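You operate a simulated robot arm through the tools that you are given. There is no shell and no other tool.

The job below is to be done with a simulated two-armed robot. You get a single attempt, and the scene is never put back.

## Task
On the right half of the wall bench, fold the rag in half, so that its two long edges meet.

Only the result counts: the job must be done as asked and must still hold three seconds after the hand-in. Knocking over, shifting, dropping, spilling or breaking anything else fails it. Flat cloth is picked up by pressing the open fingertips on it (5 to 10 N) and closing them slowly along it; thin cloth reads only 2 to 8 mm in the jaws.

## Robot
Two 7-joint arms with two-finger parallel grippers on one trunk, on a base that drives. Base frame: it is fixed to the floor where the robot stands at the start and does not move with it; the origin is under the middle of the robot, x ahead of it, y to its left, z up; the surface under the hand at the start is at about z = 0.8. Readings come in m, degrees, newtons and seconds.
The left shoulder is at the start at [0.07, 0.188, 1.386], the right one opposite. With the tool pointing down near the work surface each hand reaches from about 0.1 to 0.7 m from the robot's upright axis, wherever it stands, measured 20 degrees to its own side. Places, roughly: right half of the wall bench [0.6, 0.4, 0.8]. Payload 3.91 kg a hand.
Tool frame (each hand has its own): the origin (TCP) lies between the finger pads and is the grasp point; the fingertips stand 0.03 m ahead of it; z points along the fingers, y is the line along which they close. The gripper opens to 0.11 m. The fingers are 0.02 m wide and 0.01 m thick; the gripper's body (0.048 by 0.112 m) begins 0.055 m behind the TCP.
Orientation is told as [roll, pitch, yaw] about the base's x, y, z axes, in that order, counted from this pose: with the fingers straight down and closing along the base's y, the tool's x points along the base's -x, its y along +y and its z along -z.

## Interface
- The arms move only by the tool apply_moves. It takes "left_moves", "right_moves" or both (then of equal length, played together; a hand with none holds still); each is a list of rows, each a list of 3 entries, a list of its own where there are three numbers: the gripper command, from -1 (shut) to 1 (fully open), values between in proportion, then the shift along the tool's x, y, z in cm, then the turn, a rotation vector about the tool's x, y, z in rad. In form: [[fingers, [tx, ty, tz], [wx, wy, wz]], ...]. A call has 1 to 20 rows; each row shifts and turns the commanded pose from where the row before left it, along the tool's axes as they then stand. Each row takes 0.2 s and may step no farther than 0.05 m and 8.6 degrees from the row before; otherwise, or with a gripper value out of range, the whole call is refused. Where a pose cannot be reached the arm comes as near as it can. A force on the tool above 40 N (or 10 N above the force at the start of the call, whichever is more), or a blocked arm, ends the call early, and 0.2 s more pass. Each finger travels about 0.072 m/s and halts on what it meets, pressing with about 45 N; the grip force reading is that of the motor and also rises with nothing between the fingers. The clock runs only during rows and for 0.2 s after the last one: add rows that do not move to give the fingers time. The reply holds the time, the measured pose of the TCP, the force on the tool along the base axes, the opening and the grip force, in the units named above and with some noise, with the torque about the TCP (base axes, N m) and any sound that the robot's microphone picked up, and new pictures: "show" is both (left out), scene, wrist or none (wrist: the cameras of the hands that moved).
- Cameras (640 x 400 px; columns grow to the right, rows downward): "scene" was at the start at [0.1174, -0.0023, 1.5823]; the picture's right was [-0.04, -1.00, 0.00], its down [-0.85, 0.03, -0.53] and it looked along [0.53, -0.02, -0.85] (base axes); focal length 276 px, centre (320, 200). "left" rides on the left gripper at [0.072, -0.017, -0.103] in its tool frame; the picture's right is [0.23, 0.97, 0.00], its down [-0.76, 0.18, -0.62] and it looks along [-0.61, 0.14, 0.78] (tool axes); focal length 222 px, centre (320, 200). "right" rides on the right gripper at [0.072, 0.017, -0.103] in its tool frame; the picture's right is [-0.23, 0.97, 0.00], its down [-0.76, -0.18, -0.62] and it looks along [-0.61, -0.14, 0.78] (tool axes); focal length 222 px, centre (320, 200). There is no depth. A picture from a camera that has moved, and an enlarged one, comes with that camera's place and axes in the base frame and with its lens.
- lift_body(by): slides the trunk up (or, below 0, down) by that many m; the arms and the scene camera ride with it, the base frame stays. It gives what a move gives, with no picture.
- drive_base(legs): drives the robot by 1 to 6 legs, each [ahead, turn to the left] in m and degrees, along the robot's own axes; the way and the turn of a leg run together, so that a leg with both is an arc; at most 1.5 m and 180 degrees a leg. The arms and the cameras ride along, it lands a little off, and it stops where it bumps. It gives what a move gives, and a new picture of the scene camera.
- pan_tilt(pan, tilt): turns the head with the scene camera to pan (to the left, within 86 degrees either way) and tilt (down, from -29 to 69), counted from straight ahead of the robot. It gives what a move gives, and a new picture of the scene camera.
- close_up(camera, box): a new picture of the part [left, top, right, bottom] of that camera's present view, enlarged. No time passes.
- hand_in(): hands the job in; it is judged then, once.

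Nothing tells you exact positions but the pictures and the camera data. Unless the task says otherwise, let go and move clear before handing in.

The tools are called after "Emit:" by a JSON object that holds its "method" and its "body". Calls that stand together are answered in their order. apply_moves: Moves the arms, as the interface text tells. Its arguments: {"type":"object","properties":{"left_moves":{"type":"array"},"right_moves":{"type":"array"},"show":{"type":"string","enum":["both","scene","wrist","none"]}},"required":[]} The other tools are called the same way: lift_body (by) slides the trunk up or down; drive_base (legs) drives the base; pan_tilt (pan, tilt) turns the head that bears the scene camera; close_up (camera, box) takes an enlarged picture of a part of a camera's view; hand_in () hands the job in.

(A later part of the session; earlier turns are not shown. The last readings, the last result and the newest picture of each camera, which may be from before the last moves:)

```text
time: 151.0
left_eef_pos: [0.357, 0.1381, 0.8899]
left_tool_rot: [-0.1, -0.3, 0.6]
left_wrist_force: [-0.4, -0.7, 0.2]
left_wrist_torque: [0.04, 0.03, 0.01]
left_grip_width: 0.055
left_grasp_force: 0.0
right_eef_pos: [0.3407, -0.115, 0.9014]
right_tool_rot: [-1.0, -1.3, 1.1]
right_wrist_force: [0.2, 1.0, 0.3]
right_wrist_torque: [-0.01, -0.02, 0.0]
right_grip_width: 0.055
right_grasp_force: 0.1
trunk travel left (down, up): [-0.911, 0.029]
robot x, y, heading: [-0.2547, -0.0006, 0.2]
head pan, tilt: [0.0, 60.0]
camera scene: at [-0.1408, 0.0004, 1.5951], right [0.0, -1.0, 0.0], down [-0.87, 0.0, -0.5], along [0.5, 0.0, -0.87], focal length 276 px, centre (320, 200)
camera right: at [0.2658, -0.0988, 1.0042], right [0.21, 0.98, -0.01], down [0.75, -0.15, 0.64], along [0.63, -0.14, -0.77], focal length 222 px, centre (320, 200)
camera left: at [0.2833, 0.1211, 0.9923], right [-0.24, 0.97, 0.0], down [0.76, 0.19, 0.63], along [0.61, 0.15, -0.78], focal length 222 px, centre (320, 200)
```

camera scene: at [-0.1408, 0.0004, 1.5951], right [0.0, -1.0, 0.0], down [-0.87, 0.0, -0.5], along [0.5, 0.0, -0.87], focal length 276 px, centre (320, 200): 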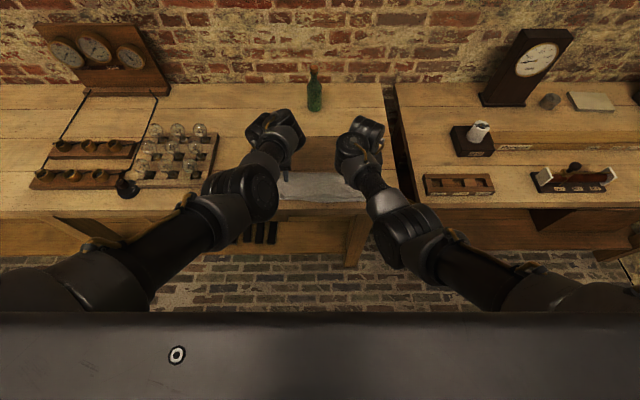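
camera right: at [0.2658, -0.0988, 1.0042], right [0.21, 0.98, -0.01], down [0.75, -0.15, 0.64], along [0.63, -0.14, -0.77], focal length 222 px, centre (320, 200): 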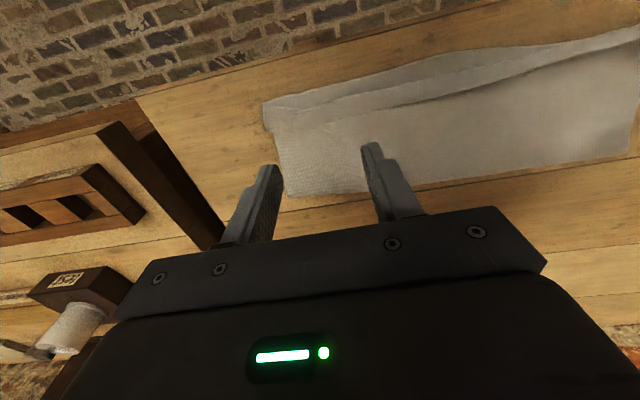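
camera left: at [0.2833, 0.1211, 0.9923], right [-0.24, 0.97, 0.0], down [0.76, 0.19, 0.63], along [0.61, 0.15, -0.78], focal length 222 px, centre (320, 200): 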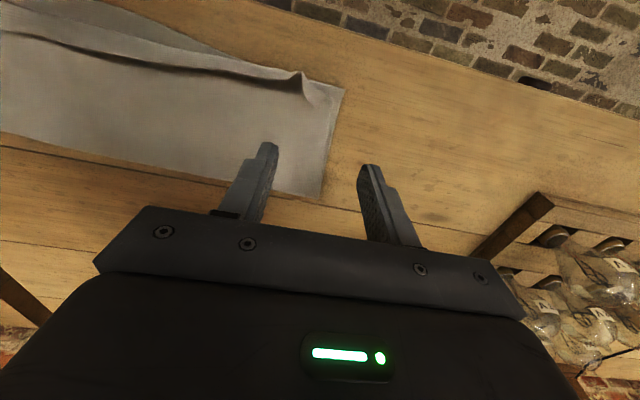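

Let me settle and test the left a bit more.

Emit:
{"method": "apply_moves", "body": {"left_moves": [[0, [0, 0, 0], [0, 0, 0]], [0, [-0.5, -0.5, 0], [0, 0, 0]], [0, [-0.5, -0.5, 0], [0, 0, 0]], [0, [-0.5, -0.5, 0], [0, 0, 0]], [0, [-0.5, -0.5, 0], [0, 0, 0]], [0, [0, 0, 0], [0, 0, 0]], [0, [0, 0, 0], [0, 0, 0]]], "right_moves": [[0, [0, 0, 0], [-0.017, 0.022, -0.018]], [0, [-0.5, 0, 0], [0, 0, 0]], [0, [-0.5, 0, 0], [0, 0, 0]], [0, [-0.5, 0, 0], [0, 0, 0]], [0, [-0.5, 0, 0], [0, 0, 0]], [0, [0, 0, 0], [0, 0, 0]], [0, [0, 0, 0], [0, 0, 0]]], "show": "scene"}}

```text
time: 152.6
left_eef_pos: [0.3733, 0.0948, 0.8937]
left_tool_rot: [-1.4, -0.5, -0.5]
left_wrist_force: [0.2, -0.8, -0.6]
left_wrist_torque: [0.03, -0.01, -0.02]
left_grip_width: 0.055
left_grasp_force: 0.0
right_eef_pos: [0.3608, -0.116, 0.9012]
right_tool_rot: [0.0, -0.1, 2.2]
right_wrist_force: [-0.6, -0.3, -0.4]
right_wrist_torque: [-0.01, -0.01, -0.02]
right_grip_width: 0.0548
right_grasp_force: 0.0
trunk travel left (down, up): [-0.911, 0.029]
robot x, y, heading: [-0.2587, 0.0014, -0.1]
head pan, tilt: [0.0, 60.0]
camera scene: at [-0.1409, 0.0003, 1.5951], right [0.0, -1.0, 0.0], down [-0.87, 0.0, -0.5], along [0.5, 0.0, -0.87], focal length 276 px, centre (320, 200)
```

scene: 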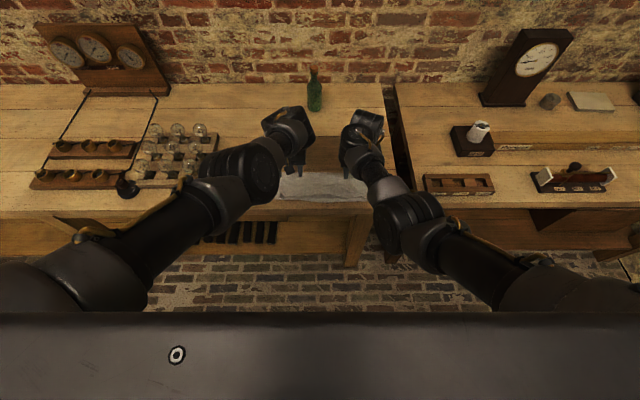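

Both arms now track well over the rag. I'll take a fresh close look at the cloth.

Emit:
{"method": "close_up", "body": {"camera": "scene", "box": [265, 155, 385, 215]}}

Emit:
{"method": "close_up", "body": {"camera": "left", "box": [0, 0, 440, 240]}}

Emit:
{"method": "close_up", "body": {"camera": "right", "box": [200, 0, 640, 240]}}

```text
5.33 times, centred on (325, 185) of scene
camera zoom: at [-0.1409, 0.0003, 1.5951], right [0.0, -1.0, 0.0], down [-0.87, 0.0, -0.5], along [0.5, 0.0, -0.87], focal length 1472 px, centre (293, 280)
```

zoom: 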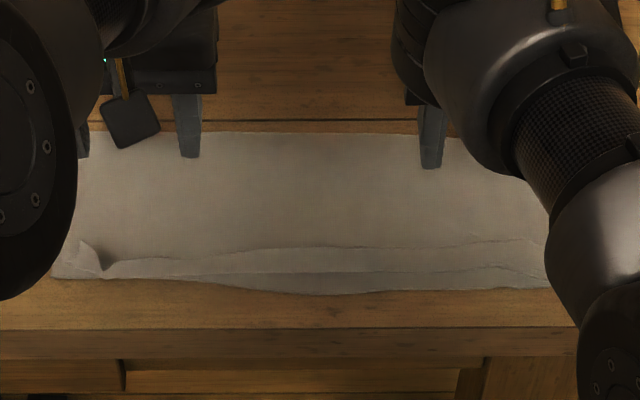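

```text
1.45 times, centred on (220, 120) of left
camera zoom: at [0.2998, 0.081, 0.9966], right [-0.22, 0.98, -0.03], down [0.76, 0.19, 0.62], along [0.61, 0.12, -0.78], focal length 323 px, centre (466, 316)
```

zoom: 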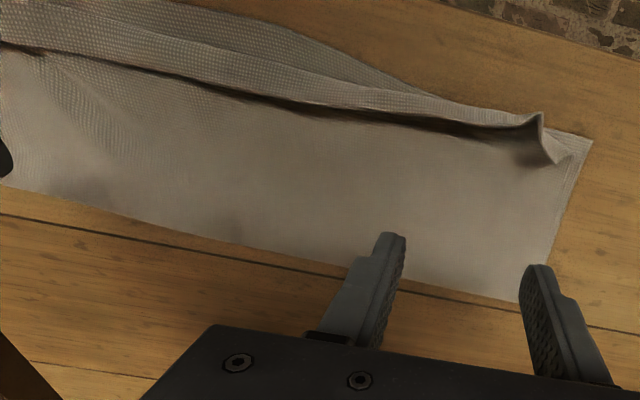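

```text
1.45 times, centred on (420, 120) of right
camera zoom: at [0.288, -0.1007, 1.0062], right [0.19, 0.98, 0.0], down [0.77, -0.15, 0.62], along [0.61, -0.12, -0.78], focal length 323 px, centre (174, 316)
```

zoom: 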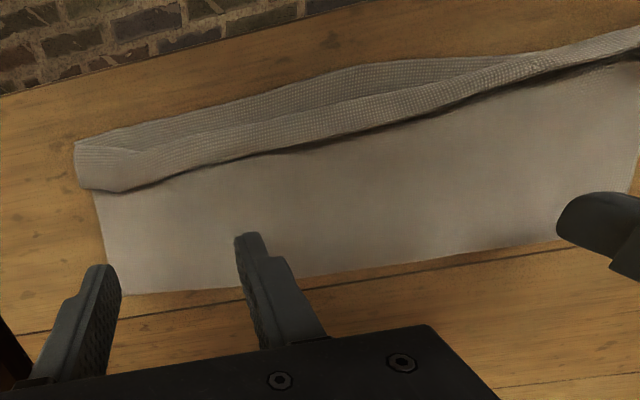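

The hem's free edge is standing well off the cloth along its whole length now. Before sweeping, I'll straighten both hands and test the sweeping motion a few cm above the rag.

Emit:
{"method": "apply_moves", "body": {"left_moves": [[0.4545, [0, 0.5, 0.5], [-0.024, 0.009, -0.009]], [0.4545, [0.5, 0, 0.4], [0, 0, 0]], [0.4545, [0.7, 0, 0], [0, 0, 0]], [0.4545, [0.7, 0, 0], [0, 0, 0]], [0.4545, [0.7, 0, 0], [0, 0, 0]], [0.4545, [0.7, 0, 0], [0, 0, 0]], [0.4545, [0.7, 0, 0], [0, 0, 0]], [0.4545, [0.7, 0, 0], [0, 0, 0]], [0.4545, [0, 0, 0], [0, 0, 0]]], "right_moves": [[0.4545, [0, 0.8, 0.6], [0, 0, 0.038]], [0.4545, [0, 0.8, 0.6], [0, 0, 0]], [0.4545, [0.7, 0, 0.4], [0, 0, 0]], [0.4545, [0.7, 0, 0], [0, 0, 0]], [0.4545, [0.7, 0, 0], [0, 0, 0]], [0.4545, [0.7, 0, 0], [0, 0, 0]], [0.4545, [0.7, 0, 0], [0, 0, 0]], [0.4545, [0.5, 0, 0], [0, 0, 0]], [0.4545, [0, 0, 0], [0, 0, 0]]], "show": "scene"}}

```text
time: 154.8
left_eef_pos: [0.3464, 0.1534, 0.8918]
left_tool_rot: [2.6, -1.3, 3.1]
left_wrist_force: [-0.4, -0.3, 0.2]
left_wrist_torque: [0.01, 0.03, 0.03]
left_grip_width: 0.08
left_grasp_force: 0.1
right_eef_pos: [0.3217, -0.0989, 0.8854]
right_tool_rot: [0.0, -0.1, 0.0]
right_wrist_force: [0.4, -0.1, 0.5]
right_wrist_torque: [-0.02, 0.03, 0.0]
right_grip_width: 0.0801
right_grasp_force: 0.1
trunk travel left (down, up): [-0.911, 0.029]
robot x, y, heading: [-0.2591, -0.0025, -0.1]
head pan, tilt: [0.0, 60.0]
stopped in row 9 (left hand): the arm was blocked; the commanded pose is now the measured one
camera scene: at [-0.1406, 0.0007, 1.595], right [0.0, -1.0, 0.0], down [-0.87, 0.0, -0.5], along [0.5, 0.0, -0.87], focal length 276 px, centre (320, 200)
```

scene: 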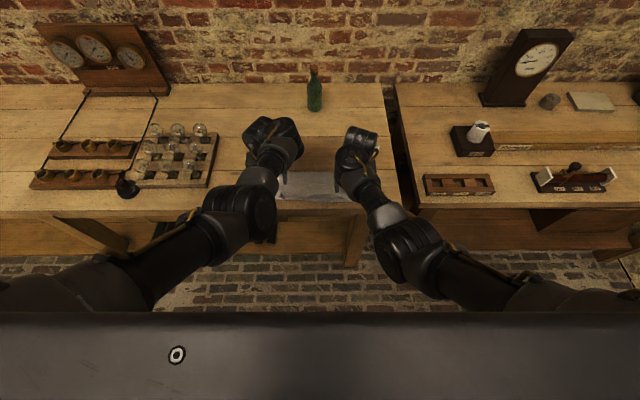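

The right arm reaches everything now. The left is still transitioning, with its elbow getting lower, so I'll repeat the inward command on the left only, above the rag.

Emit:
{"method": "apply_moves", "body": {"left_moves": [[0.4545, [0, 0, -0.3], [0, 0, 0]], [0.4545, [0.3, -0.6, -0.3], [0, 0, 0]], [0.4545, [0.3, -0.6, -0.3], [0, 0, 0]], [0.4545, [0.3, -0.6, 0], [0, 0, 0]], [0.4545, [0.3, -0.6, 0], [0, 0, 0]], [0.4545, [0, 0, 0], [0, 0, 0]]], "show": "scene"}}

```text
time: 156.4
left_eef_pos: [0.3474, 0.1589, 0.9018]
left_tool_rot: [4.2, -2.4, 4.8]
left_wrist_force: [-0.3, 0.1, 0.6]
left_wrist_torque: [0.01, -0.02, 0.01]
left_grip_width: 0.0799
left_grasp_force: 0.0
right_eef_pos: [0.3221, -0.1, 0.885]
right_tool_rot: [0.0, 0.0, -0.1]
right_wrist_force: [0.3, -0.9, 0.2]
right_wrist_torque: [0.0, 0.01, -0.04]
right_grip_width: 0.08
right_grasp_force: 0.0
trunk travel left (down, up): [-0.911, 0.029]
robot x, y, heading: [-0.2568, -0.0002, 0.0]
head pan, tilt: [0.0, 60.0]
stopped in row 6 (left hand): the arm was blocked; the commanded pose is now the measured one
camera scene: at [-0.1407, 0.0006, 1.5951], right [0.0, -1.0, 0.0], down [-0.87, 0.0, -0.5], along [0.5, 0.0, -0.87], focal length 276 px, centre (320, 200)
```

scene: 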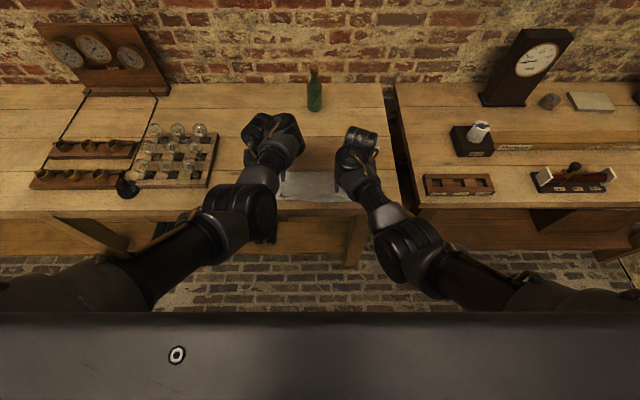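

I'll do the sweeping with the right arm, which has full reach now, and park the left hand up and out of the way. First, set the right hand behind the hem on the right side.

Emit:
{"method": "apply_moves", "body": {"left_moves": [[0.4545, [-0.5, 0.5, -0.5], [0, 0, 0]], [0.4545, [-0.5, 0.5, -0.5], [0, 0, 0]], [0.4545, [-0.5, 0.5, -0.5], [0, 0, 0]], [0.4545, [0, 0.5, -0.5], [0, 0, 0]], [0.4545, [0, 0, 0], [0, 0, 0]], [0.4545, [0, 0, 0], [0, 0, 0]], [0.4545, [0, 0, 0], [0, 0, 0]], [0.4545, [0, 0, 0], [0, 0, 0]], [0.4545, [0, 0, 0], [0, 0, 0]]], "right_moves": [[0.4545, [-1.0, 0, 0], [0, 0, 0]], [0.4545, [-1.0, 0, 0], [0, 0, 0]], [0.4545, [-1.0, 0, 0], [0, 0, 0]], [0.4545, [-1.0, 0, 0], [0, 0, 0]], [0.4545, [0, 0, 1.0], [0, 0, 0]], [0.4545, [0, 0, 1.2], [0, 0, 0]], [0.4545, [0, 0, 1.2], [0, 0, 0]], [0.4545, [0, 0, 1.0], [0, 0, 0]], [0.4545, [0, 0, 0], [0, 0, 0]]], "show": "none"}}

Emit:
{"method": "close_up", "body": {"camera": "right", "box": [160, 0, 640, 300]}}

```text
time: 158.4
left_eef_pos: [0.3593, 0.1736, 0.9243]
left_tool_rot: [4.1, -2.2, 4.7]
left_wrist_force: [-0.3, -0.1, -0.4]
left_wrist_torque: [0.0, -0.01, 0.01]
left_grip_width: 0.0799
left_grasp_force: 0.0
right_eef_pos: [0.3589, -0.0997, 0.8412]
right_tool_rot: [0.0, -0.1, -0.1]
right_wrist_force: [0.4, -0.1, -0.3]
right_wrist_torque: [-0.02, -0.03, 0.02]
right_grip_width: 0.0796
right_grasp_force: 0.2
trunk travel left (down, up): [-0.911, 0.029]
robot x, y, heading: [-0.2527, -0.0007, -0.2]
head pan, tilt: [0.0, 60.0]
```

```text
1.33 times, centred on (400, 150) of right
camera zoom: at [0.2874, -0.0819, 0.9457], right [0.23, 0.97, 0.0], down [0.76, -0.18, 0.62], along [0.61, -0.14, -0.78], focal length 296 px, centre (213, 267)
```

zoom: 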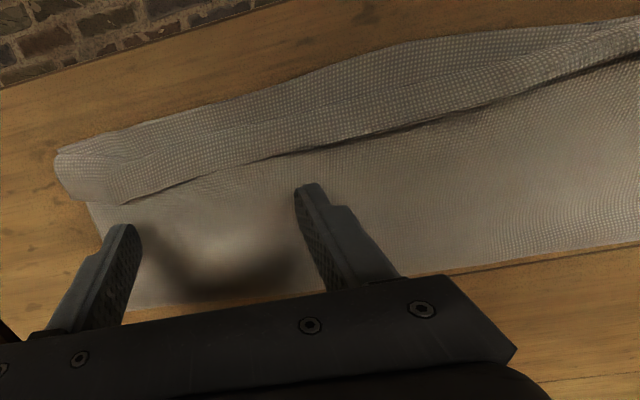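

Right tines are placed behind the hem. Now I'll sweep toward me with the right arm, steadily at constant height.

Emit:
{"method": "apply_moves", "body": {"right_moves": [[0.4545, [0, 0, 0.15], [0, 0, 0]], [0.4545, [0.4, 0, 0], [0, 0, 0]], [0.4545, [0.4, 0, 0], [0, 0, 0]], [0.4545, [0.4, 0, 0], [0, 0, 0]], [0.4545, [0.4, 0, 0], [0, 0, 0]], [0.4545, [0.4, 0, 0], [0, 0, 0]], [0.4545, [0.4, 0, 0], [0, 0, 0]], [0.4545, [0, 0, 0], [0, 0, 0]]], "show": "none"}}

Emit:
{"method": "close_up", "body": {"camera": "right", "box": [160, 0, 640, 300]}}

```text
time: 160.2
left_eef_pos: [0.3591, 0.1747, 0.9239]
left_tool_rot: [4.1, -2.2, 4.5]
left_wrist_force: [-0.7, -0.7, -1.2]
left_wrist_torque: [0.03, 0.0, -0.03]
left_grip_width: 0.0799
left_grasp_force: 0.0
right_eef_pos: [0.337, -0.099, 0.8387]
right_tool_rot: [-0.1, -0.1, -0.1]
right_wrist_force: [-0.2, 0.3, -0.7]
right_wrist_torque: [0.04, -0.01, 0.01]
right_grip_width: 0.08
right_grasp_force: 0.0
trunk travel left (down, up): [-0.911, 0.029]
robot x, y, heading: [-0.2616, 0.0001, -0.2]
head pan, tilt: [0.0, 60.0]
```

```text
1.33 times, centred on (400, 150) of right
camera zoom: at [0.2639, -0.0818, 0.9442], right [0.23, 0.97, 0.0], down [0.76, -0.18, 0.62], along [0.61, -0.14, -0.78], focal length 296 px, centre (213, 267)
```

zoom: 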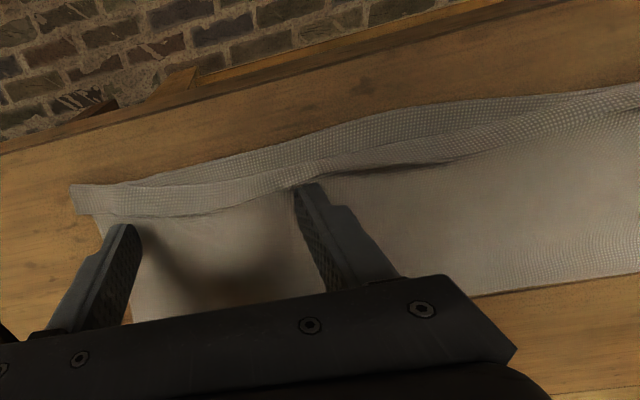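

It's working: the hem is being pushed over toward the near edge. I'll continue another 1.6 cm.

Emit:
{"method": "apply_moves", "body": {"right_moves": [[0.4545, [0.4, 0, 0], [0, 0, 0]], [0.4545, [0.4, 0, 0], [0, 0, 0]], [0.4545, [0.4, 0, 0], [0, 0, 0]], [0.4545, [0.4, 0, 0], [0, 0, 0]], [0.4545, [0, 0, 0], [0, 0, 0]]], "show": "none"}}

Emit:
{"method": "close_up", "body": {"camera": "right", "box": [160, 0, 640, 300]}}

Emit:
{"method": "close_up", "body": {"camera": "scene", "box": [265, 155, 385, 215]}}

```text
time: 161.4
left_eef_pos: [0.3599, 0.1736, 0.9242]
left_tool_rot: [4.1, -2.3, 4.5]
left_wrist_force: [-0.4, 0.0, -0.5]
left_wrist_torque: [0.03, 0.0, -0.02]
left_grip_width: 0.08
left_grasp_force: 0.1
right_eef_pos: [0.3206, -0.0992, 0.8397]
right_tool_rot: [0.0, -0.2, -0.1]
right_wrist_force: [0.3, -0.1, 0.2]
right_wrist_torque: [0.0, 0.02, -0.02]
right_grip_width: 0.0798
right_grasp_force: 0.1
trunk travel left (down, up): [-0.911, 0.029]
robot x, y, heading: [-0.2588, 0.0001, -0.3]
head pan, tilt: [0.0, 60.0]
```

```text
1.33 times, centred on (400, 150) of right
camera zoom: at [0.2478, -0.082, 0.9442], right [0.23, 0.97, 0.0], down [0.76, -0.18, 0.62], along [0.61, -0.14, -0.78], focal length 296 px, centre (213, 267)
```

zoom: 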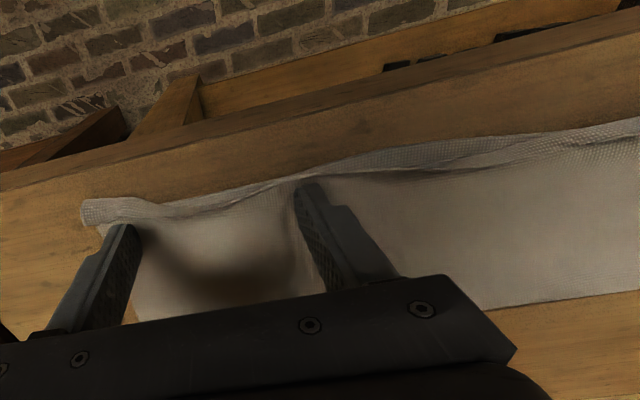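

```text
5.33 times, centred on (325, 185) of scene
camera zoom: at [-0.1406, 0.0004, 1.595], right [0.0, -1.0, 0.0], down [-0.87, 0.0, -0.5], along [0.5, 0.0, -0.87], focal length 1472 px, centre (293, 280)
```

zoom: 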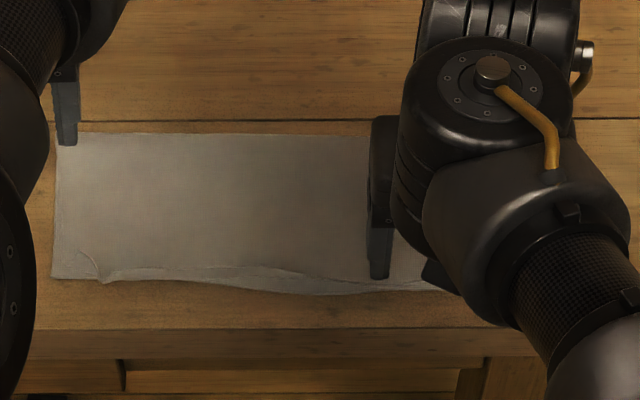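

Excellent: the hem has come over almost everywhere. I'll push slightly past the edge so it lies outward, then lift straight up.

Emit:
{"method": "apply_moves", "body": {"right_moves": [[0.4545, [0.4, 0, 0], [0, 0, 0]], [0.4545, [0.4, 0, 0], [0, 0, 0]], [0.4545, [0, 0, 0], [0, 0, 0]]], "show": "none"}}

Emit:
{"method": "close_up", "body": {"camera": "right", "box": [160, 0, 640, 300]}}

```text
time: 162.2
left_eef_pos: [0.3582, 0.174, 0.923]
left_tool_rot: [4.1, -2.2, 4.5]
left_wrist_force: [-0.1, -0.2, -0.2]
left_wrist_torque: [0.03, 0.0, -0.01]
left_grip_width: 0.0804
left_grasp_force: 0.0
right_eef_pos: [0.3133, -0.0983, 0.8401]
right_tool_rot: [0.0, -0.1, 0.0]
right_wrist_force: [-0.5, 0.4, -0.3]
right_wrist_torque: [0.01, -0.01, -0.01]
right_grip_width: 0.0798
right_grasp_force: 0.0
trunk travel left (down, up): [-0.911, 0.029]
robot x, y, heading: [-0.2605, -0.0016, -0.3]
head pan, tilt: [0.0, 60.0]
```

```text
1.33 times, centred on (400, 150) of right
camera zoom: at [0.24, -0.082, 0.9446], right [0.23, 0.97, 0.0], down [0.76, -0.18, 0.62], along [0.61, -0.14, -0.78], focal length 296 px, centre (213, 267)
```

zoom: 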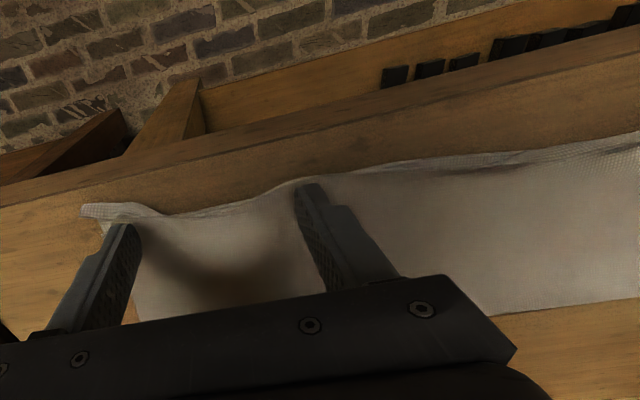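

The hem is turned out now. I'll lift the right hand straight up and back, and inspect.

Emit:
{"method": "apply_moves", "body": {"right_moves": [[0.4545, [0, 0, -0.5], [0, 0, 0]], [0.4545, [0, 0, -1.0], [0, 0, 0]], [0.4545, [0, 0, -1.5], [0, 0, 0]], [0.4545, [-1.0, 0, -1.5], [0, 0, 0]], [0.4545, [-1.5, 0, -0.5], [0, 0, 0]], [0.4545, [-1.5, 0, 0], [0, 0, 0]], [0.4545, [-1.0, 0, 0], [0, 0, 0]], [0.4545, [0, 0, 0], [0, 0, 0]]], "show": "wrist"}}

Emit:
{"method": "close_up", "body": {"camera": "right", "box": [160, 0, 640, 300]}}

Emit:
{"method": "close_up", "body": {"camera": "scene", "box": [265, 155, 385, 215]}}

Emit:
{"method": "close_up", "body": {"camera": "left", "box": [0, 0, 440, 240]}}

```text
time: 164.0
left_eef_pos: [0.3592, 0.1728, 0.9248]
left_tool_rot: [4.1, -2.3, 4.6]
left_wrist_force: [0.0, 0.1, -1.1]
left_wrist_torque: [0.02, 0.01, 0.0]
left_grip_width: 0.08
left_grasp_force: 0.0
right_eef_pos: [0.3625, -0.0999, 0.89]
right_tool_rot: [0.0, -0.1, -0.1]
right_wrist_force: [0.5, -0.6, 0.3]
right_wrist_torque: [-0.01, -0.02, 0.02]
right_grip_width: 0.0803
right_grasp_force: 0.1
trunk travel left (down, up): [-0.911, 0.029]
robot x, y, heading: [-0.2586, -0.0024, -0.0]
head pan, tilt: [0.0, 60.0]
camera right: at [0.2894, -0.0826, 0.9944], right [0.23, 0.97, 0.0], down [0.76, -0.18, 0.62], along [0.61, -0.14, -0.78], focal length 222 px, centre (320, 200)
```

right: 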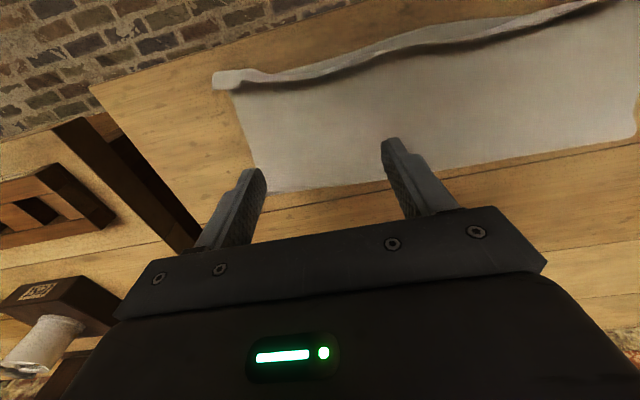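

```text
1.33 times, centred on (400, 150) of right
camera zoom: at [0.2894, -0.0826, 0.9944], right [0.23, 0.97, 0.0], down [0.76, -0.18, 0.62], along [0.61, -0.14, -0.78], focal length 296 px, centre (213, 267)
```

zoom: 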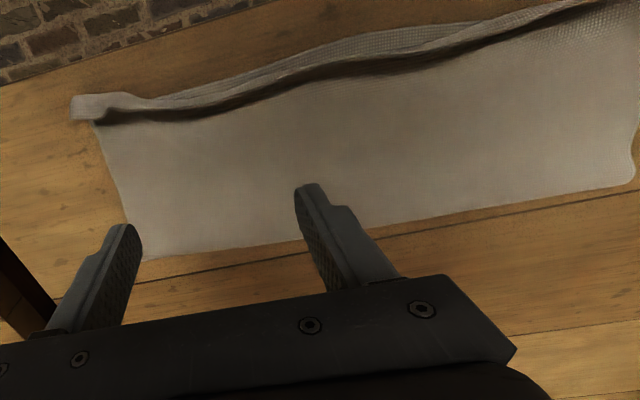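

```text
5.33 times, centred on (325, 185) of scene
camera zoom: at [-0.141, 0.0003, 1.5951], right [0.0, -1.0, 0.0], down [-0.87, 0.0, -0.5], along [0.5, 0.0, -0.87], focal length 1472 px, centre (293, 280)
```

zoom: 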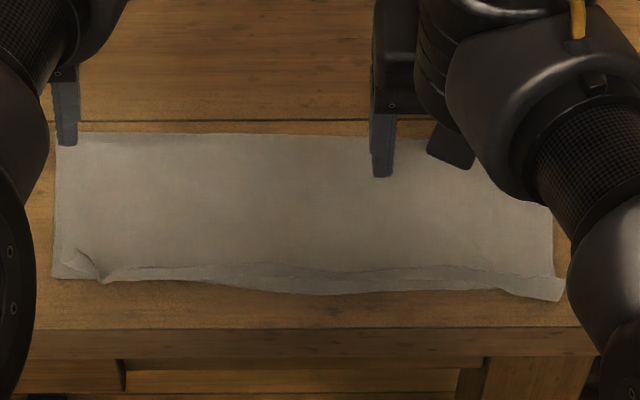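

```text
1.45 times, centred on (220, 120) of left
camera zoom: at [0.284, 0.1437, 1.0233], right [-0.31, 0.95, 0.06], down [0.72, 0.19, 0.66], along [0.62, 0.25, -0.75], focal length 323 px, centre (466, 316)
```

zoom: 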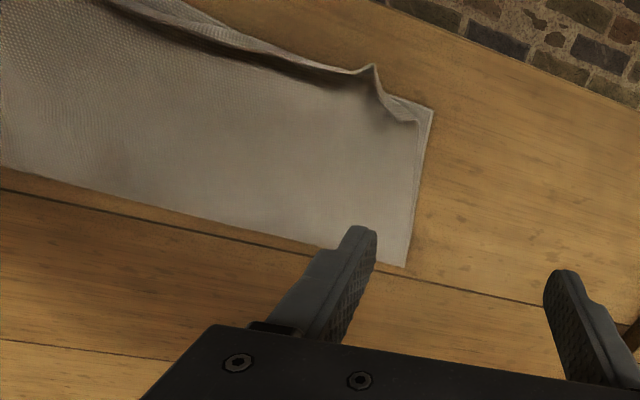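

The hem now stands up like a lip along the near edge. I'll sweep it a little further over and press it flat with the fingertips, starting on the right side.

Emit:
{"method": "apply_moves", "body": {"right_moves": [[0.4545, [1.0, 0, 1.5], [0, 0, 0]], [0.4545, [1.0, 0, 1.5], [0, 0, 0]], [0.4545, [0, 0, 1.5], [0, 0, 0]], [0.4545, [0, 0, 0.3], [0, 0, 0]], [0.4545, [0.5, 0, 0], [0, 0, 0]], [0.4545, [0.5, 0, 0], [0, 0, 0]], [0.4545, [0.5, 0, 0], [0, 0, 0]], [0.4545, [0.5, 0, 0], [0, 0, 0]], [0.4545, [0.5, 0, 0], [0, 0, 0]], [0.4545, [0.5, 0, 0], [0, 0, 0]], [0.4545, [0.4, 0, 0], [0, 0, 0]], [0.4545, [0.4, 0, 0], [0, 0, 0]], [0.4545, [0, 0, 0], [0, 0, 0]]], "show": "none"}}

Emit:
{"method": "close_up", "body": {"camera": "right", "box": [160, 0, 640, 300]}}

```text
time: 166.8
left_eef_pos: [0.3588, 0.1747, 0.9229]
left_tool_rot: [4.2, -2.2, 4.6]
left_wrist_force: [0.3, 0.5, -0.2]
left_wrist_torque: [0.0, 0.03, 0.0]
left_grip_width: 0.0802
left_grasp_force: 0.1
right_eef_pos: [0.3041, -0.1002, 0.8418]
right_tool_rot: [0.0, 0.0, -0.1]
right_wrist_force: [-0.1, 0.0, -0.3]
right_wrist_torque: [0.0, -0.01, 0.01]
right_grip_width: 0.0802
right_grasp_force: 0.0
trunk travel left (down, up): [-0.911, 0.029]
robot x, y, heading: [-0.2548, 0.0015, -0.3]
head pan, tilt: [0.0, 60.0]
```

```text
1.33 times, centred on (400, 150) of right
camera zoom: at [0.2317, -0.0821, 0.9464], right [0.23, 0.97, 0.0], down [0.76, -0.18, 0.62], along [0.61, -0.14, -0.78], focal length 296 px, centre (213, 267)
```

zoom: 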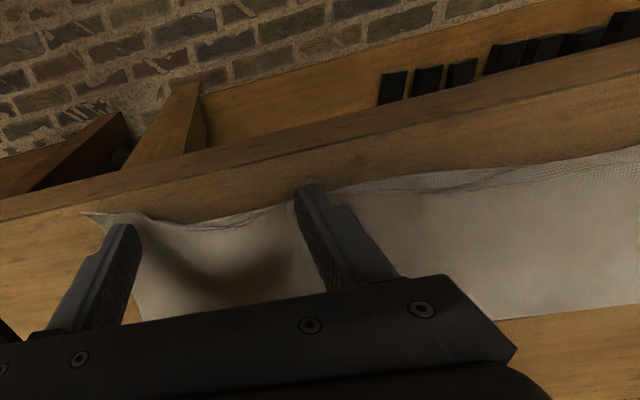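

The tines are right over the edge now. I'll press down gently to flatten it.

Emit:
{"method": "apply_moves", "body": {"right_moves": [[0.4545, [0, 0, 0.3], [0, 0, 0]], [0.4545, [0, 0, 0.3], [0, 0, 0]], [0.4545, [0, 0, 0.2], [0, 0, 0]], [0.4545, [0, 0, 0.15], [0, 0, 0]], [0.4545, [0, 0, 0], [0, 0, 0]], [0.4545, [0, 0, 0], [0, 0, 0]]], "show": "none"}}

Emit:
{"method": "close_up", "body": {"camera": "right", "box": [160, 0, 640, 300]}}

```text
time: 168.2
left_eef_pos: [0.3586, 0.1746, 0.9251]
left_tool_rot: [4.1, -2.3, 4.6]
left_wrist_force: [0.7, -0.4, -0.5]
left_wrist_torque: [-0.03, 0.02, 0.0]
left_grip_width: 0.08
left_grasp_force: 0.1
right_eef_pos: [0.3047, -0.0996, 0.833]
right_tool_rot: [0.0, -0.1, -0.1]
right_wrist_force: [-0.8, -0.8, 2.2]
right_wrist_torque: [0.07, -0.06, 0.0]
right_grip_width: 0.0798
right_grasp_force: 0.0
trunk travel left (down, up): [-0.911, 0.029]
robot x, y, heading: [-0.2547, 0.0015, -0.1]
head pan, tilt: [0.0, 60.0]
```

```text
1.33 times, centred on (400, 150) of right
camera zoom: at [0.2315, -0.0819, 0.9373], right [0.23, 0.97, 0.0], down [0.76, -0.18, 0.62], along [0.61, -0.14, -0.78], focal length 296 px, centre (213, 267)
```

zoom: 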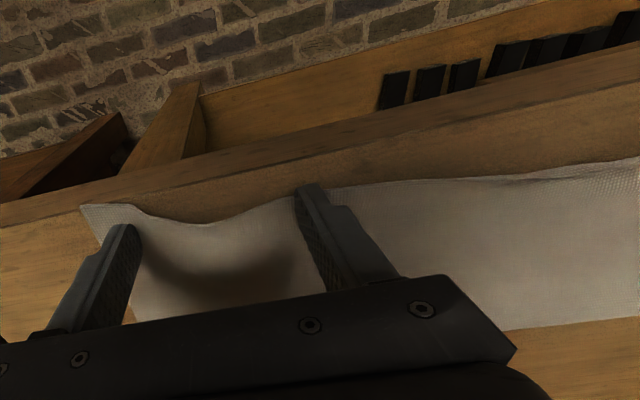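

The hem lies flat under the right tines. I'll press a little more, then lift straight up and check.

Emit:
{"method": "apply_moves", "body": {"right_moves": [[0.4545, [0, 0, 0.06], [0, 0, 0]], [0.4545, [0, 0, 0], [0, 0, 0]], [0.4545, [0, 0, 0], [0, 0, 0]], [0.4545, [0, 0, -0.5], [0, 0, 0]], [0.4545, [0, 0, -1.0], [0, 0, 0]], [0.4545, [0, 0, -2.0], [0, 0, 0]], [0.4545, [-1.5, 0, -2.0], [0, 0, 0]], [0.4545, [-2, 0, 0], [0, 0, 0]], [0.4545, [-2, 0, 0], [0, 0, 0]], [0.4545, [0, 0, 0], [0, 0, 0]]], "show": "none"}}

Emit:
{"method": "close_up", "body": {"camera": "right", "box": [160, 0, 640, 300]}}

Emit:
{"method": "close_up", "body": {"camera": "scene", "box": [265, 155, 385, 215]}}

```text
time: 170.4
left_eef_pos: [0.3589, 0.1736, 0.9245]
left_tool_rot: [4.1, -2.3, 4.6]
left_wrist_force: [1.1, -0.7, 0.5]
left_wrist_torque: [0.03, 0.0, -0.01]
left_grip_width: 0.0801
left_grasp_force: 0.1
right_eef_pos: [0.3599, -0.1003, 0.8866]
right_tool_rot: [0.0, -0.1, 0.0]
right_wrist_force: [0.4, -0.7, -0.6]
right_wrist_torque: [0.0, 0.01, 0.03]
right_grip_width: 0.08
right_grasp_force: 0.1
trunk travel left (down, up): [-0.911, 0.029]
robot x, y, heading: [-0.2561, -0.0028, 0.1]
head pan, tilt: [0.0, 60.0]
```

```text
1.33 times, centred on (400, 150) of right
camera zoom: at [0.2866, -0.0824, 0.9916], right [0.23, 0.97, 0.0], down [0.76, -0.18, 0.62], along [0.61, -0.14, -0.78], focal length 296 px, centre (213, 267)
```

zoom: 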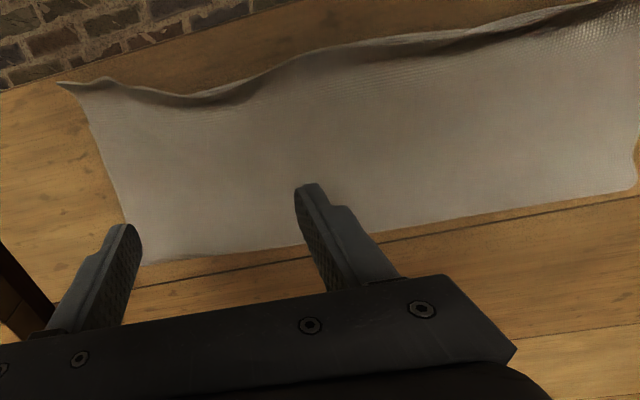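

```text
5.33 times, centred on (325, 185) of scene
camera zoom: at [-0.1412, 0.0002, 1.5951], right [0.0, -1.0, 0.0], down [-0.87, 0.0, -0.5], along [0.5, 0.0, -0.87], focal length 1472 px, centre (293, 280)
```

zoom: 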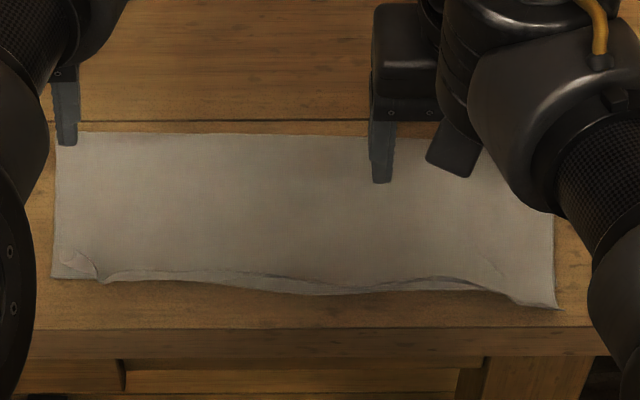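

The right side looks great. Next I'll treat the middle with the right hand in the same way: sweep from behind, then press.

Emit:
{"method": "apply_moves", "body": {"left_moves": [[0.4545, [-0.3, 1.0, -0.5], [0, 0, 0]], [0.4545, [-0.3, 1.0, -0.5], [0, 0, 0]], [0.4545, [0, 1.0, -0.5], [0, 0, 0]], [0.4545, [0, 1.0, 0], [0, 0, 0]], [0.4545, [0, 1.0, 0], [0, 0, 0]], [0.4545, [0, 0, 0], [0, 0, 0]], [0.4545, [0, 0, 0], [0, 0, 0]], [0.4545, [0, 0, 0], [0, 0, 0]], [0.4545, [0, 0, 0], [0, 0, 0]], [0.4545, [0, 0, 0], [0, 0, 0]]], "right_moves": [[0.4545, [0, 1.5, 0], [0, 0, 0]], [0.4545, [0, 1.5, 0], [0, 0, 0]], [0.4545, [0, 1.5, 0], [0, 0, 0]], [0.4545, [0, 1.5, 0], [0, 0, 0]], [0.4545, [0, 1.5, 0], [0, 0, 0]], [0.4545, [0, 1.5, 0], [0, 0, 0]], [0.4545, [0.7, 0, 1.2], [0, 0, 0]], [0.4545, [0.7, 0, 1.5], [0, 0, 0]], [0.4545, [0, 0, 1.5], [0, 0, 0]], [0.4545, [0, 0, 0], [0, 0, 0]]], "show": "none"}}

Emit:
{"method": "close_up", "body": {"camera": "right", "box": [160, 0, 640, 300]}}

Emit:
{"method": "close_up", "body": {"camera": "scene", "box": [205, 130, 405, 240]}}

```text
time: 172.6
left_eef_pos: [0.3597, 0.223, 0.9424]
left_tool_rot: [4.1, -2.3, 4.6]
left_wrist_force: [-0.5, -0.1, 0.7]
left_wrist_torque: [-0.03, -0.01, 0.01]
left_grip_width: 0.0804
left_grasp_force: 0.1
right_eef_pos: [0.3434, -0.0111, 0.8445]
right_tool_rot: [-0.1, 0.0, 0.0]
right_wrist_force: [-0.5, 0.3, -0.4]
right_wrist_torque: [-0.04, -0.01, 0.01]
right_grip_width: 0.08
right_grasp_force: 0.1
trunk travel left (down, up): [-0.911, 0.029]
robot x, y, heading: [-0.2548, -0.0034, -0.1]
head pan, tilt: [0.0, 60.0]
```

```text
1.33 times, centred on (400, 150) of right
camera zoom: at [0.2703, 0.0072, 0.9495], right [0.23, 0.97, 0.0], down [0.76, -0.18, 0.62], along [0.61, -0.14, -0.78], focal length 296 px, centre (213, 267)
```

zoom: 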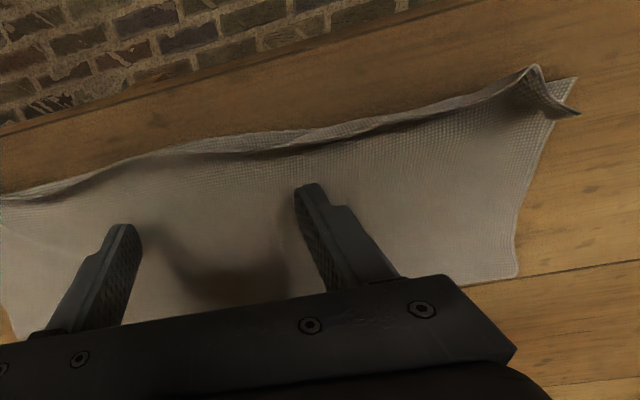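

```text
3.20 times, centred on (305, 185) of scene
camera zoom: at [-0.1411, 0.001, 1.5951], right [0.0, -1.0, 0.0], down [-0.87, 0.0, -0.5], along [0.5, 0.0, -0.87], focal length 883 px, centre (368, 248)
```

zoom: 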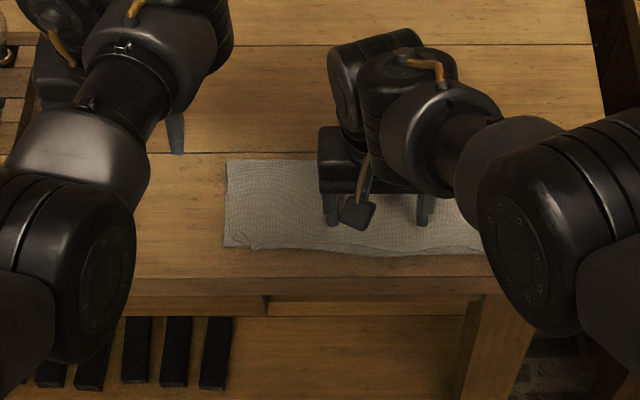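

The right arm reaches the middle easily. I'll sweep the lip over and press it flat here.

Emit:
{"method": "apply_moves", "body": {"right_moves": [[0.4545, [0, 0, 0.3], [0, 0, 0]], [0.4545, [0.5, 0, 0], [0, 0, 0]], [0.4545, [0.5, 0, 0], [0, 0, 0]], [0.4545, [0.5, 0, 0], [0, 0, 0]], [0.4545, [0.5, 0, 0], [0, 0, 0]], [0.4545, [0.5, 0, 0], [0, 0, 0]], [0.4545, [0.5, 0, 0], [0, 0, 0]], [0.4545, [0.5, 0, 0], [0, 0, 0]], [0.4545, [0.5, 0, 0], [0, 0, 0]], [0.4545, [0, 0, 0.3], [0, 0, 0]], [0.4545, [0, 0, 0.3], [0, 0, 0]], [0.4545, [0, 0, 0.2], [0, 0, 0]], [0.4545, [0, 0, 0.15], [0, 0, 0]], [0.4545, [0, 0, 0], [0, 0, 0]]], "show": "none"}}

Emit:
{"method": "close_up", "body": {"camera": "right", "box": [160, 0, 640, 300]}}

```text
time: 175.3
left_eef_pos: [0.3585, 0.2233, 0.9448]
left_tool_rot: [4.0, -2.4, 4.5]
left_wrist_force: [0.0, -0.8, -0.6]
left_wrist_torque: [0.01, 0.02, -0.02]
left_grip_width: 0.08
left_grasp_force: 0.1
right_eef_pos: [0.3327, -0.0897, 0.8358]
right_tool_rot: [-5.0, -2.5, -3.5]
right_wrist_force: [-6.6, 1.1, 26.4]
right_wrist_torque: [1.28, 0.31, 0.29]
right_grip_width: 0.0794
right_grasp_force: 0.1
right hand out of reach, approached as far as the arm can: row 1
trunk travel left (down, up): [-0.911, 0.029]
robot x, y, heading: [-0.2504, -0.0009, -0.2]
head pan, tilt: [0.0, 60.0]
stopped in row 13 (right hand): the force on the tool passed its limit at 44 N (the readings are from after the stop); the commanded pose is now the measured one
```

```text
1.33 times, centred on (400, 150) of right
camera zoom: at [0.2575, -0.0597, 0.9357], right [0.29, 0.95, -0.07], down [0.73, -0.17, 0.67], along [0.62, -0.25, -0.74], focal length 296 px, centre (213, 267)
```

zoom: 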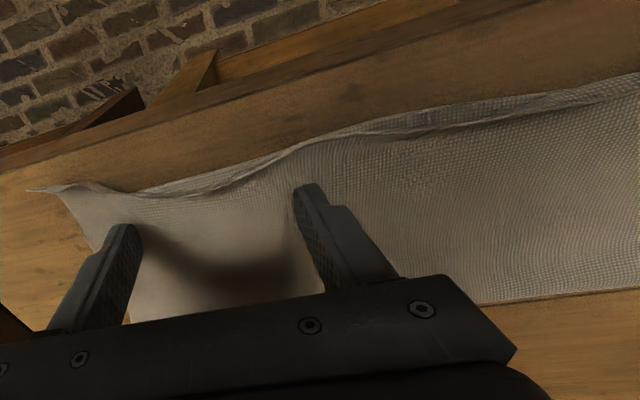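

The right hand veered off to y ≈ −0.09 and pressed on the rag at the end. I'll lift it straight away and check the cloth.

Emit:
{"method": "apply_moves", "body": {"right_moves": [[0.4545, [0, 0, -0.5], [0, 0, 0]], [0.4545, [0, 0, -1.5], [0, 0, 0]], [0.4545, [0, 0, -2], [0, 0, 0]], [0.4545, [-1, -0.5, -2], [0, 0, 0]], [0.4545, [0, 0, 0], [0, 0, 0]]], "show": "scene"}}

Emit:
{"method": "close_up", "body": {"camera": "scene", "box": [265, 155, 385, 215]}}

```text
time: 176.5
left_eef_pos: [0.3607, 0.2228, 0.943]
left_tool_rot: [4.1, -2.4, 4.6]
left_wrist_force: [0.0, 0.0, 0.0]
left_wrist_torque: [0.01, 0.01, -0.03]
left_grip_width: 0.0801
left_grasp_force: 0.2
right_eef_pos: [0.3386, -0.0873, 0.8932]
right_tool_rot: [-4.7, -1.8, -3.3]
right_wrist_force: [0.3, -0.1, 0.5]
right_wrist_torque: [0.01, -0.03, 0.01]
right_grip_width: 0.0799
right_grasp_force: 0.1
trunk travel left (down, up): [-0.911, 0.029]
robot x, y, heading: [-0.2597, 0.0003, -0.1]
head pan, tilt: [0.0, 60.0]
camera scene: at [-0.1411, 0.0003, 1.5951], right [0.0, -1.0, 0.0], down [-0.87, 0.0, -0.5], along [0.5, 0.0, -0.87], focal length 276 px, centre (320, 200)
```

scene: 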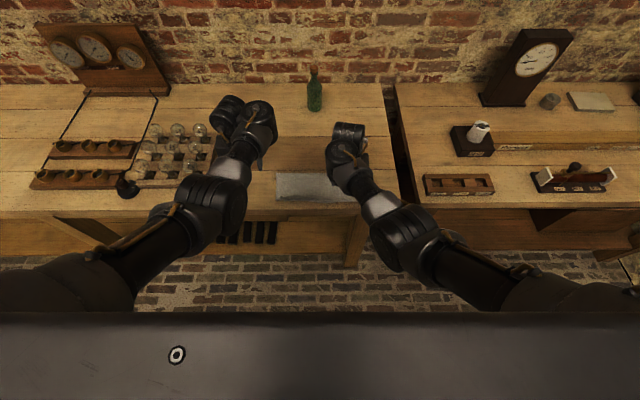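

```text
5.33 times, centred on (325, 185) of scene
camera zoom: at [-0.1411, 0.0003, 1.5951], right [0.0, -1.0, 0.0], down [-0.87, 0.0, -0.5], along [0.5, 0.0, -0.87], focal length 1472 px, centre (293, 280)
```

zoom: 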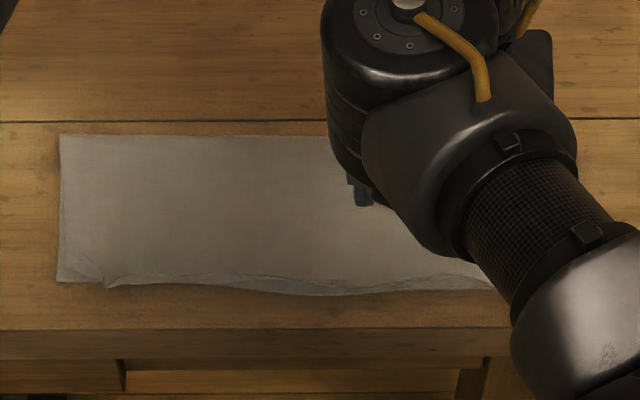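

The rag hardly moved, and the left arm now looks like it's in the normal posture too. I'll straighten the left hand and bring it in for the left half.

Emit:
{"method": "apply_moves", "body": {"left_moves": [[0.4545, [0, 0, 0], [0.072, 0.042, 0.08]], [0.4545, [0, -1.2, 0.5], [0, 0, 0]], [0.4545, [0, -1.2, 0.5], [0, 0, 0]], [0.4545, [0, -1.2, 0.5], [0, 0, 0]], [0.4545, [0, -1.2, 0.5], [0, 0, 0]], [0.4545, [0, -1.2, 0.5], [0, 0, 0]], [0.4545, [0, -1.2, 0.5], [0, 0, 0]], [0.4545, [0, -1.2, 0.5], [0, 0, 0]], [0.4545, [0, -1.2, 0.5], [0, 0, 0]], [0.4545, [0, 0, 0], [0, 0, 0]]], "right_moves": [[0.4545, [0, 0, 0], [-0.08, 0.03, -0.055]], [0.4545, [0, -0.4, 0], [0, 0, 0]], [0.4545, [0, -0.4, 0], [0, 0, 0]], [0.4545, [0, -0.4, 0], [0, 0, 0]], [0.4545, [0, -0.4, 0], [0, 0, 0]], [0.4545, [0, -0.4, 0], [0, 0, 0]], [0.4545, [0, -0.4, 0], [0, 0, 0]], [0.4545, [0, 0, 0], [0, 0, 0]], [0.4545, [0, 0, 0], [0, 0, 0]], [0.4545, [0, 0, 0], [0, 0, 0]]], "show": "scene"}}

Emit:
{"method": "close_up", "body": {"camera": "left", "box": [0, 0, 480, 300]}}

```text
time: 178.7
left_eef_pos: [0.3606, 0.1289, 0.9031]
left_tool_rot: [0.1, 0.4, 0.2]
left_wrist_force: [-1.0, 0.3, 0.0]
left_wrist_torque: [-0.01, -0.05, 0.04]
left_grip_width: 0.0802
left_grasp_force: 0.0
right_eef_pos: [0.3398, -0.1118, 0.8931]
right_tool_rot: [-0.2, -0.2, -0.3]
right_wrist_force: [-0.3, 0.4, 0.6]
right_wrist_torque: [-0.01, 0.01, -0.02]
right_grip_width: 0.08
right_grasp_force: 0.1
trunk travel left (down, up): [-0.911, 0.029]
robot x, y, heading: [-0.255, 0.003, -0.0]
head pan, tilt: [0.0, 60.0]
camera scene: at [-0.1406, 0.0006, 1.5951], right [0.0, -1.0, 0.0], down [-0.87, 0.0, -0.5], along [0.5, 0.0, -0.87], focal length 276 px, centre (320, 200)
```

scene: 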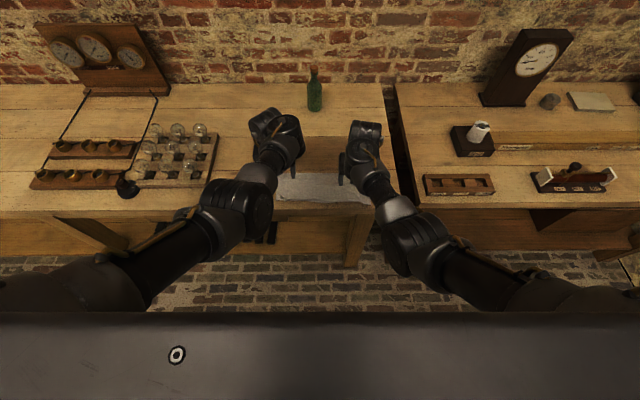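

```text
1.33 times, centred on (240, 150) of left
camera zoom: at [0.2884, 0.111, 1.0069], right [-0.23, 0.97, 0.0], down [0.76, 0.18, 0.62], along [0.6, 0.14, -0.79], focal length 296 px, centre (427, 267)
```

zoom: 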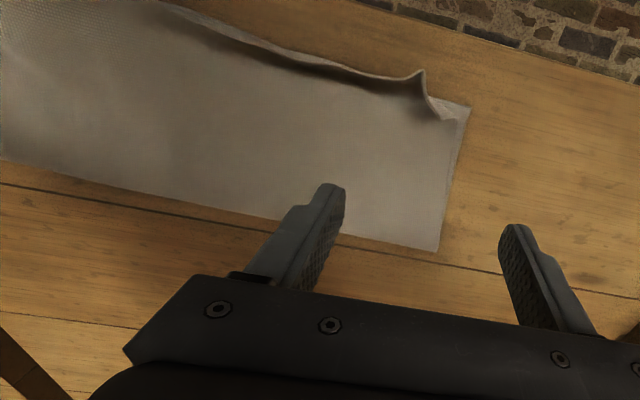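

Left tracks now. I'll position it behind the lip on the left side, step by step.

Emit:
{"method": "apply_moves", "body": {"left_moves": [[0.4545, [0, -0.8, 0.5], [0, 0, 0]], [0.4545, [0, -0.8, 0.8], [0, 0, 0]], [0.4545, [0, -0.8, 1.0], [0, 0, 0]], [0.4545, [0, -0.8, 1.0], [0, 0, 0]], [0.4545, [0, 0, 1.0], [0, 0, 0]], [0.4545, [0, 0, 0.8], [0, 0, 0]], [0.4545, [0, 0, 0], [0, 0, 0]]], "show": "none"}}

Emit:
{"method": "close_up", "body": {"camera": "left", "box": [0, 0, 480, 300]}}

```text
time: 180.3
left_eef_pos: [0.3611, 0.0956, 0.8525]
left_tool_rot: [0.0, 0.2, 0.1]
left_wrist_force: [0.8, -0.7, -0.5]
left_wrist_torque: [-0.01, 0.03, -0.02]
left_grip_width: 0.0802
left_grasp_force: 0.1
right_eef_pos: [0.3391, -0.1121, 0.8925]
right_tool_rot: [-0.2, 0.0, -0.3]
right_wrist_force: [-0.1, -0.6, 0.0]
right_wrist_torque: [0.01, -0.01, 0.0]
right_grip_width: 0.08
right_grasp_force: 0.1
trunk travel left (down, up): [-0.911, 0.029]
robot x, y, heading: [-0.2565, 0.0016, -0.3]
head pan, tilt: [0.0, 60.0]
```

```text
1.33 times, centred on (240, 150) of left
camera zoom: at [0.2877, 0.0786, 0.9558], right [-0.23, 0.97, 0.0], down [0.76, 0.18, 0.62], along [0.6, 0.14, -0.79], focal length 296 px, centre (427, 267)
```

zoom: 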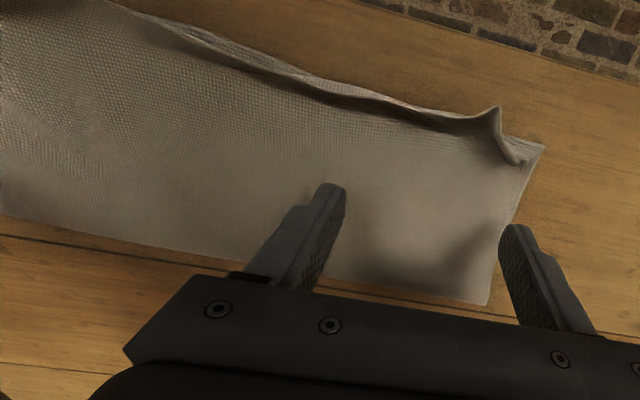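

I'll shift so one tine lines up with the dog-ear, lower, and sweep part of the way.

Emit:
{"method": "apply_moves", "body": {"left_moves": [[0.4545, [0, -0.9, 0], [0, 0, 0]], [0.4545, [0, -0.8, 0.5], [0, 0, 0]], [0.4545, [0, 0, 0.5], [0, 0, 0]], [0.4545, [0.5, 0, 0], [0, 0, 0]], [0.4545, [0.5, 0, 0], [0, 0, 0]], [0.4545, [0.5, 0, 0], [0, 0, 0]], [0.4545, [0, 0, 0], [0, 0, 0]]], "show": "none"}}

Emit:
{"method": "close_up", "body": {"camera": "left", "box": [0, 0, 480, 300]}}

```text
time: 181.9
left_eef_pos: [0.3513, 0.0885, 0.8444]
left_tool_rot: [0.6, -0.1, 0.8]
left_wrist_force: [-0.4, 0.4, 0.1]
left_wrist_torque: [0.0, 0.01, 0.01]
left_grip_width: 0.0799
left_grasp_force: 0.1
right_eef_pos: [0.3394, -0.1118, 0.8926]
right_tool_rot: [-0.3, -0.1, -0.3]
right_wrist_force: [0.1, 0.2, 0.0]
right_wrist_torque: [0.0, -0.03, 0.01]
right_grip_width: 0.08
right_grasp_force: 0.0
trunk travel left (down, up): [-0.911, 0.029]
robot x, y, heading: [-0.2558, 0.0016, -0.1]
head pan, tilt: [0.0, 60.0]
```

```text
1.33 times, centred on (240, 150) of left
camera zoom: at [0.2778, 0.0695, 0.9482], right [-0.24, 0.97, 0.01], down [0.76, 0.18, 0.63], along [0.61, 0.16, -0.78], focal length 296 px, centre (427, 267)
```

zoom: 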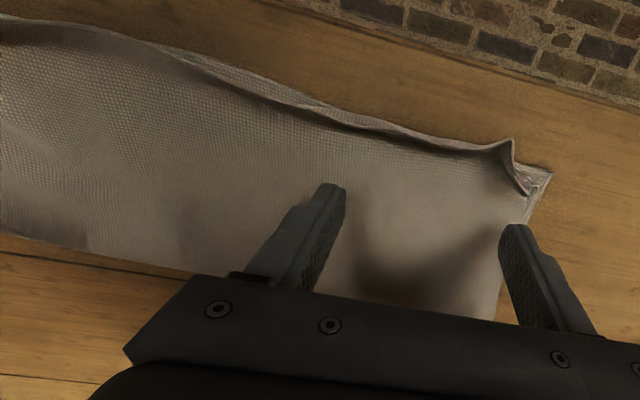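

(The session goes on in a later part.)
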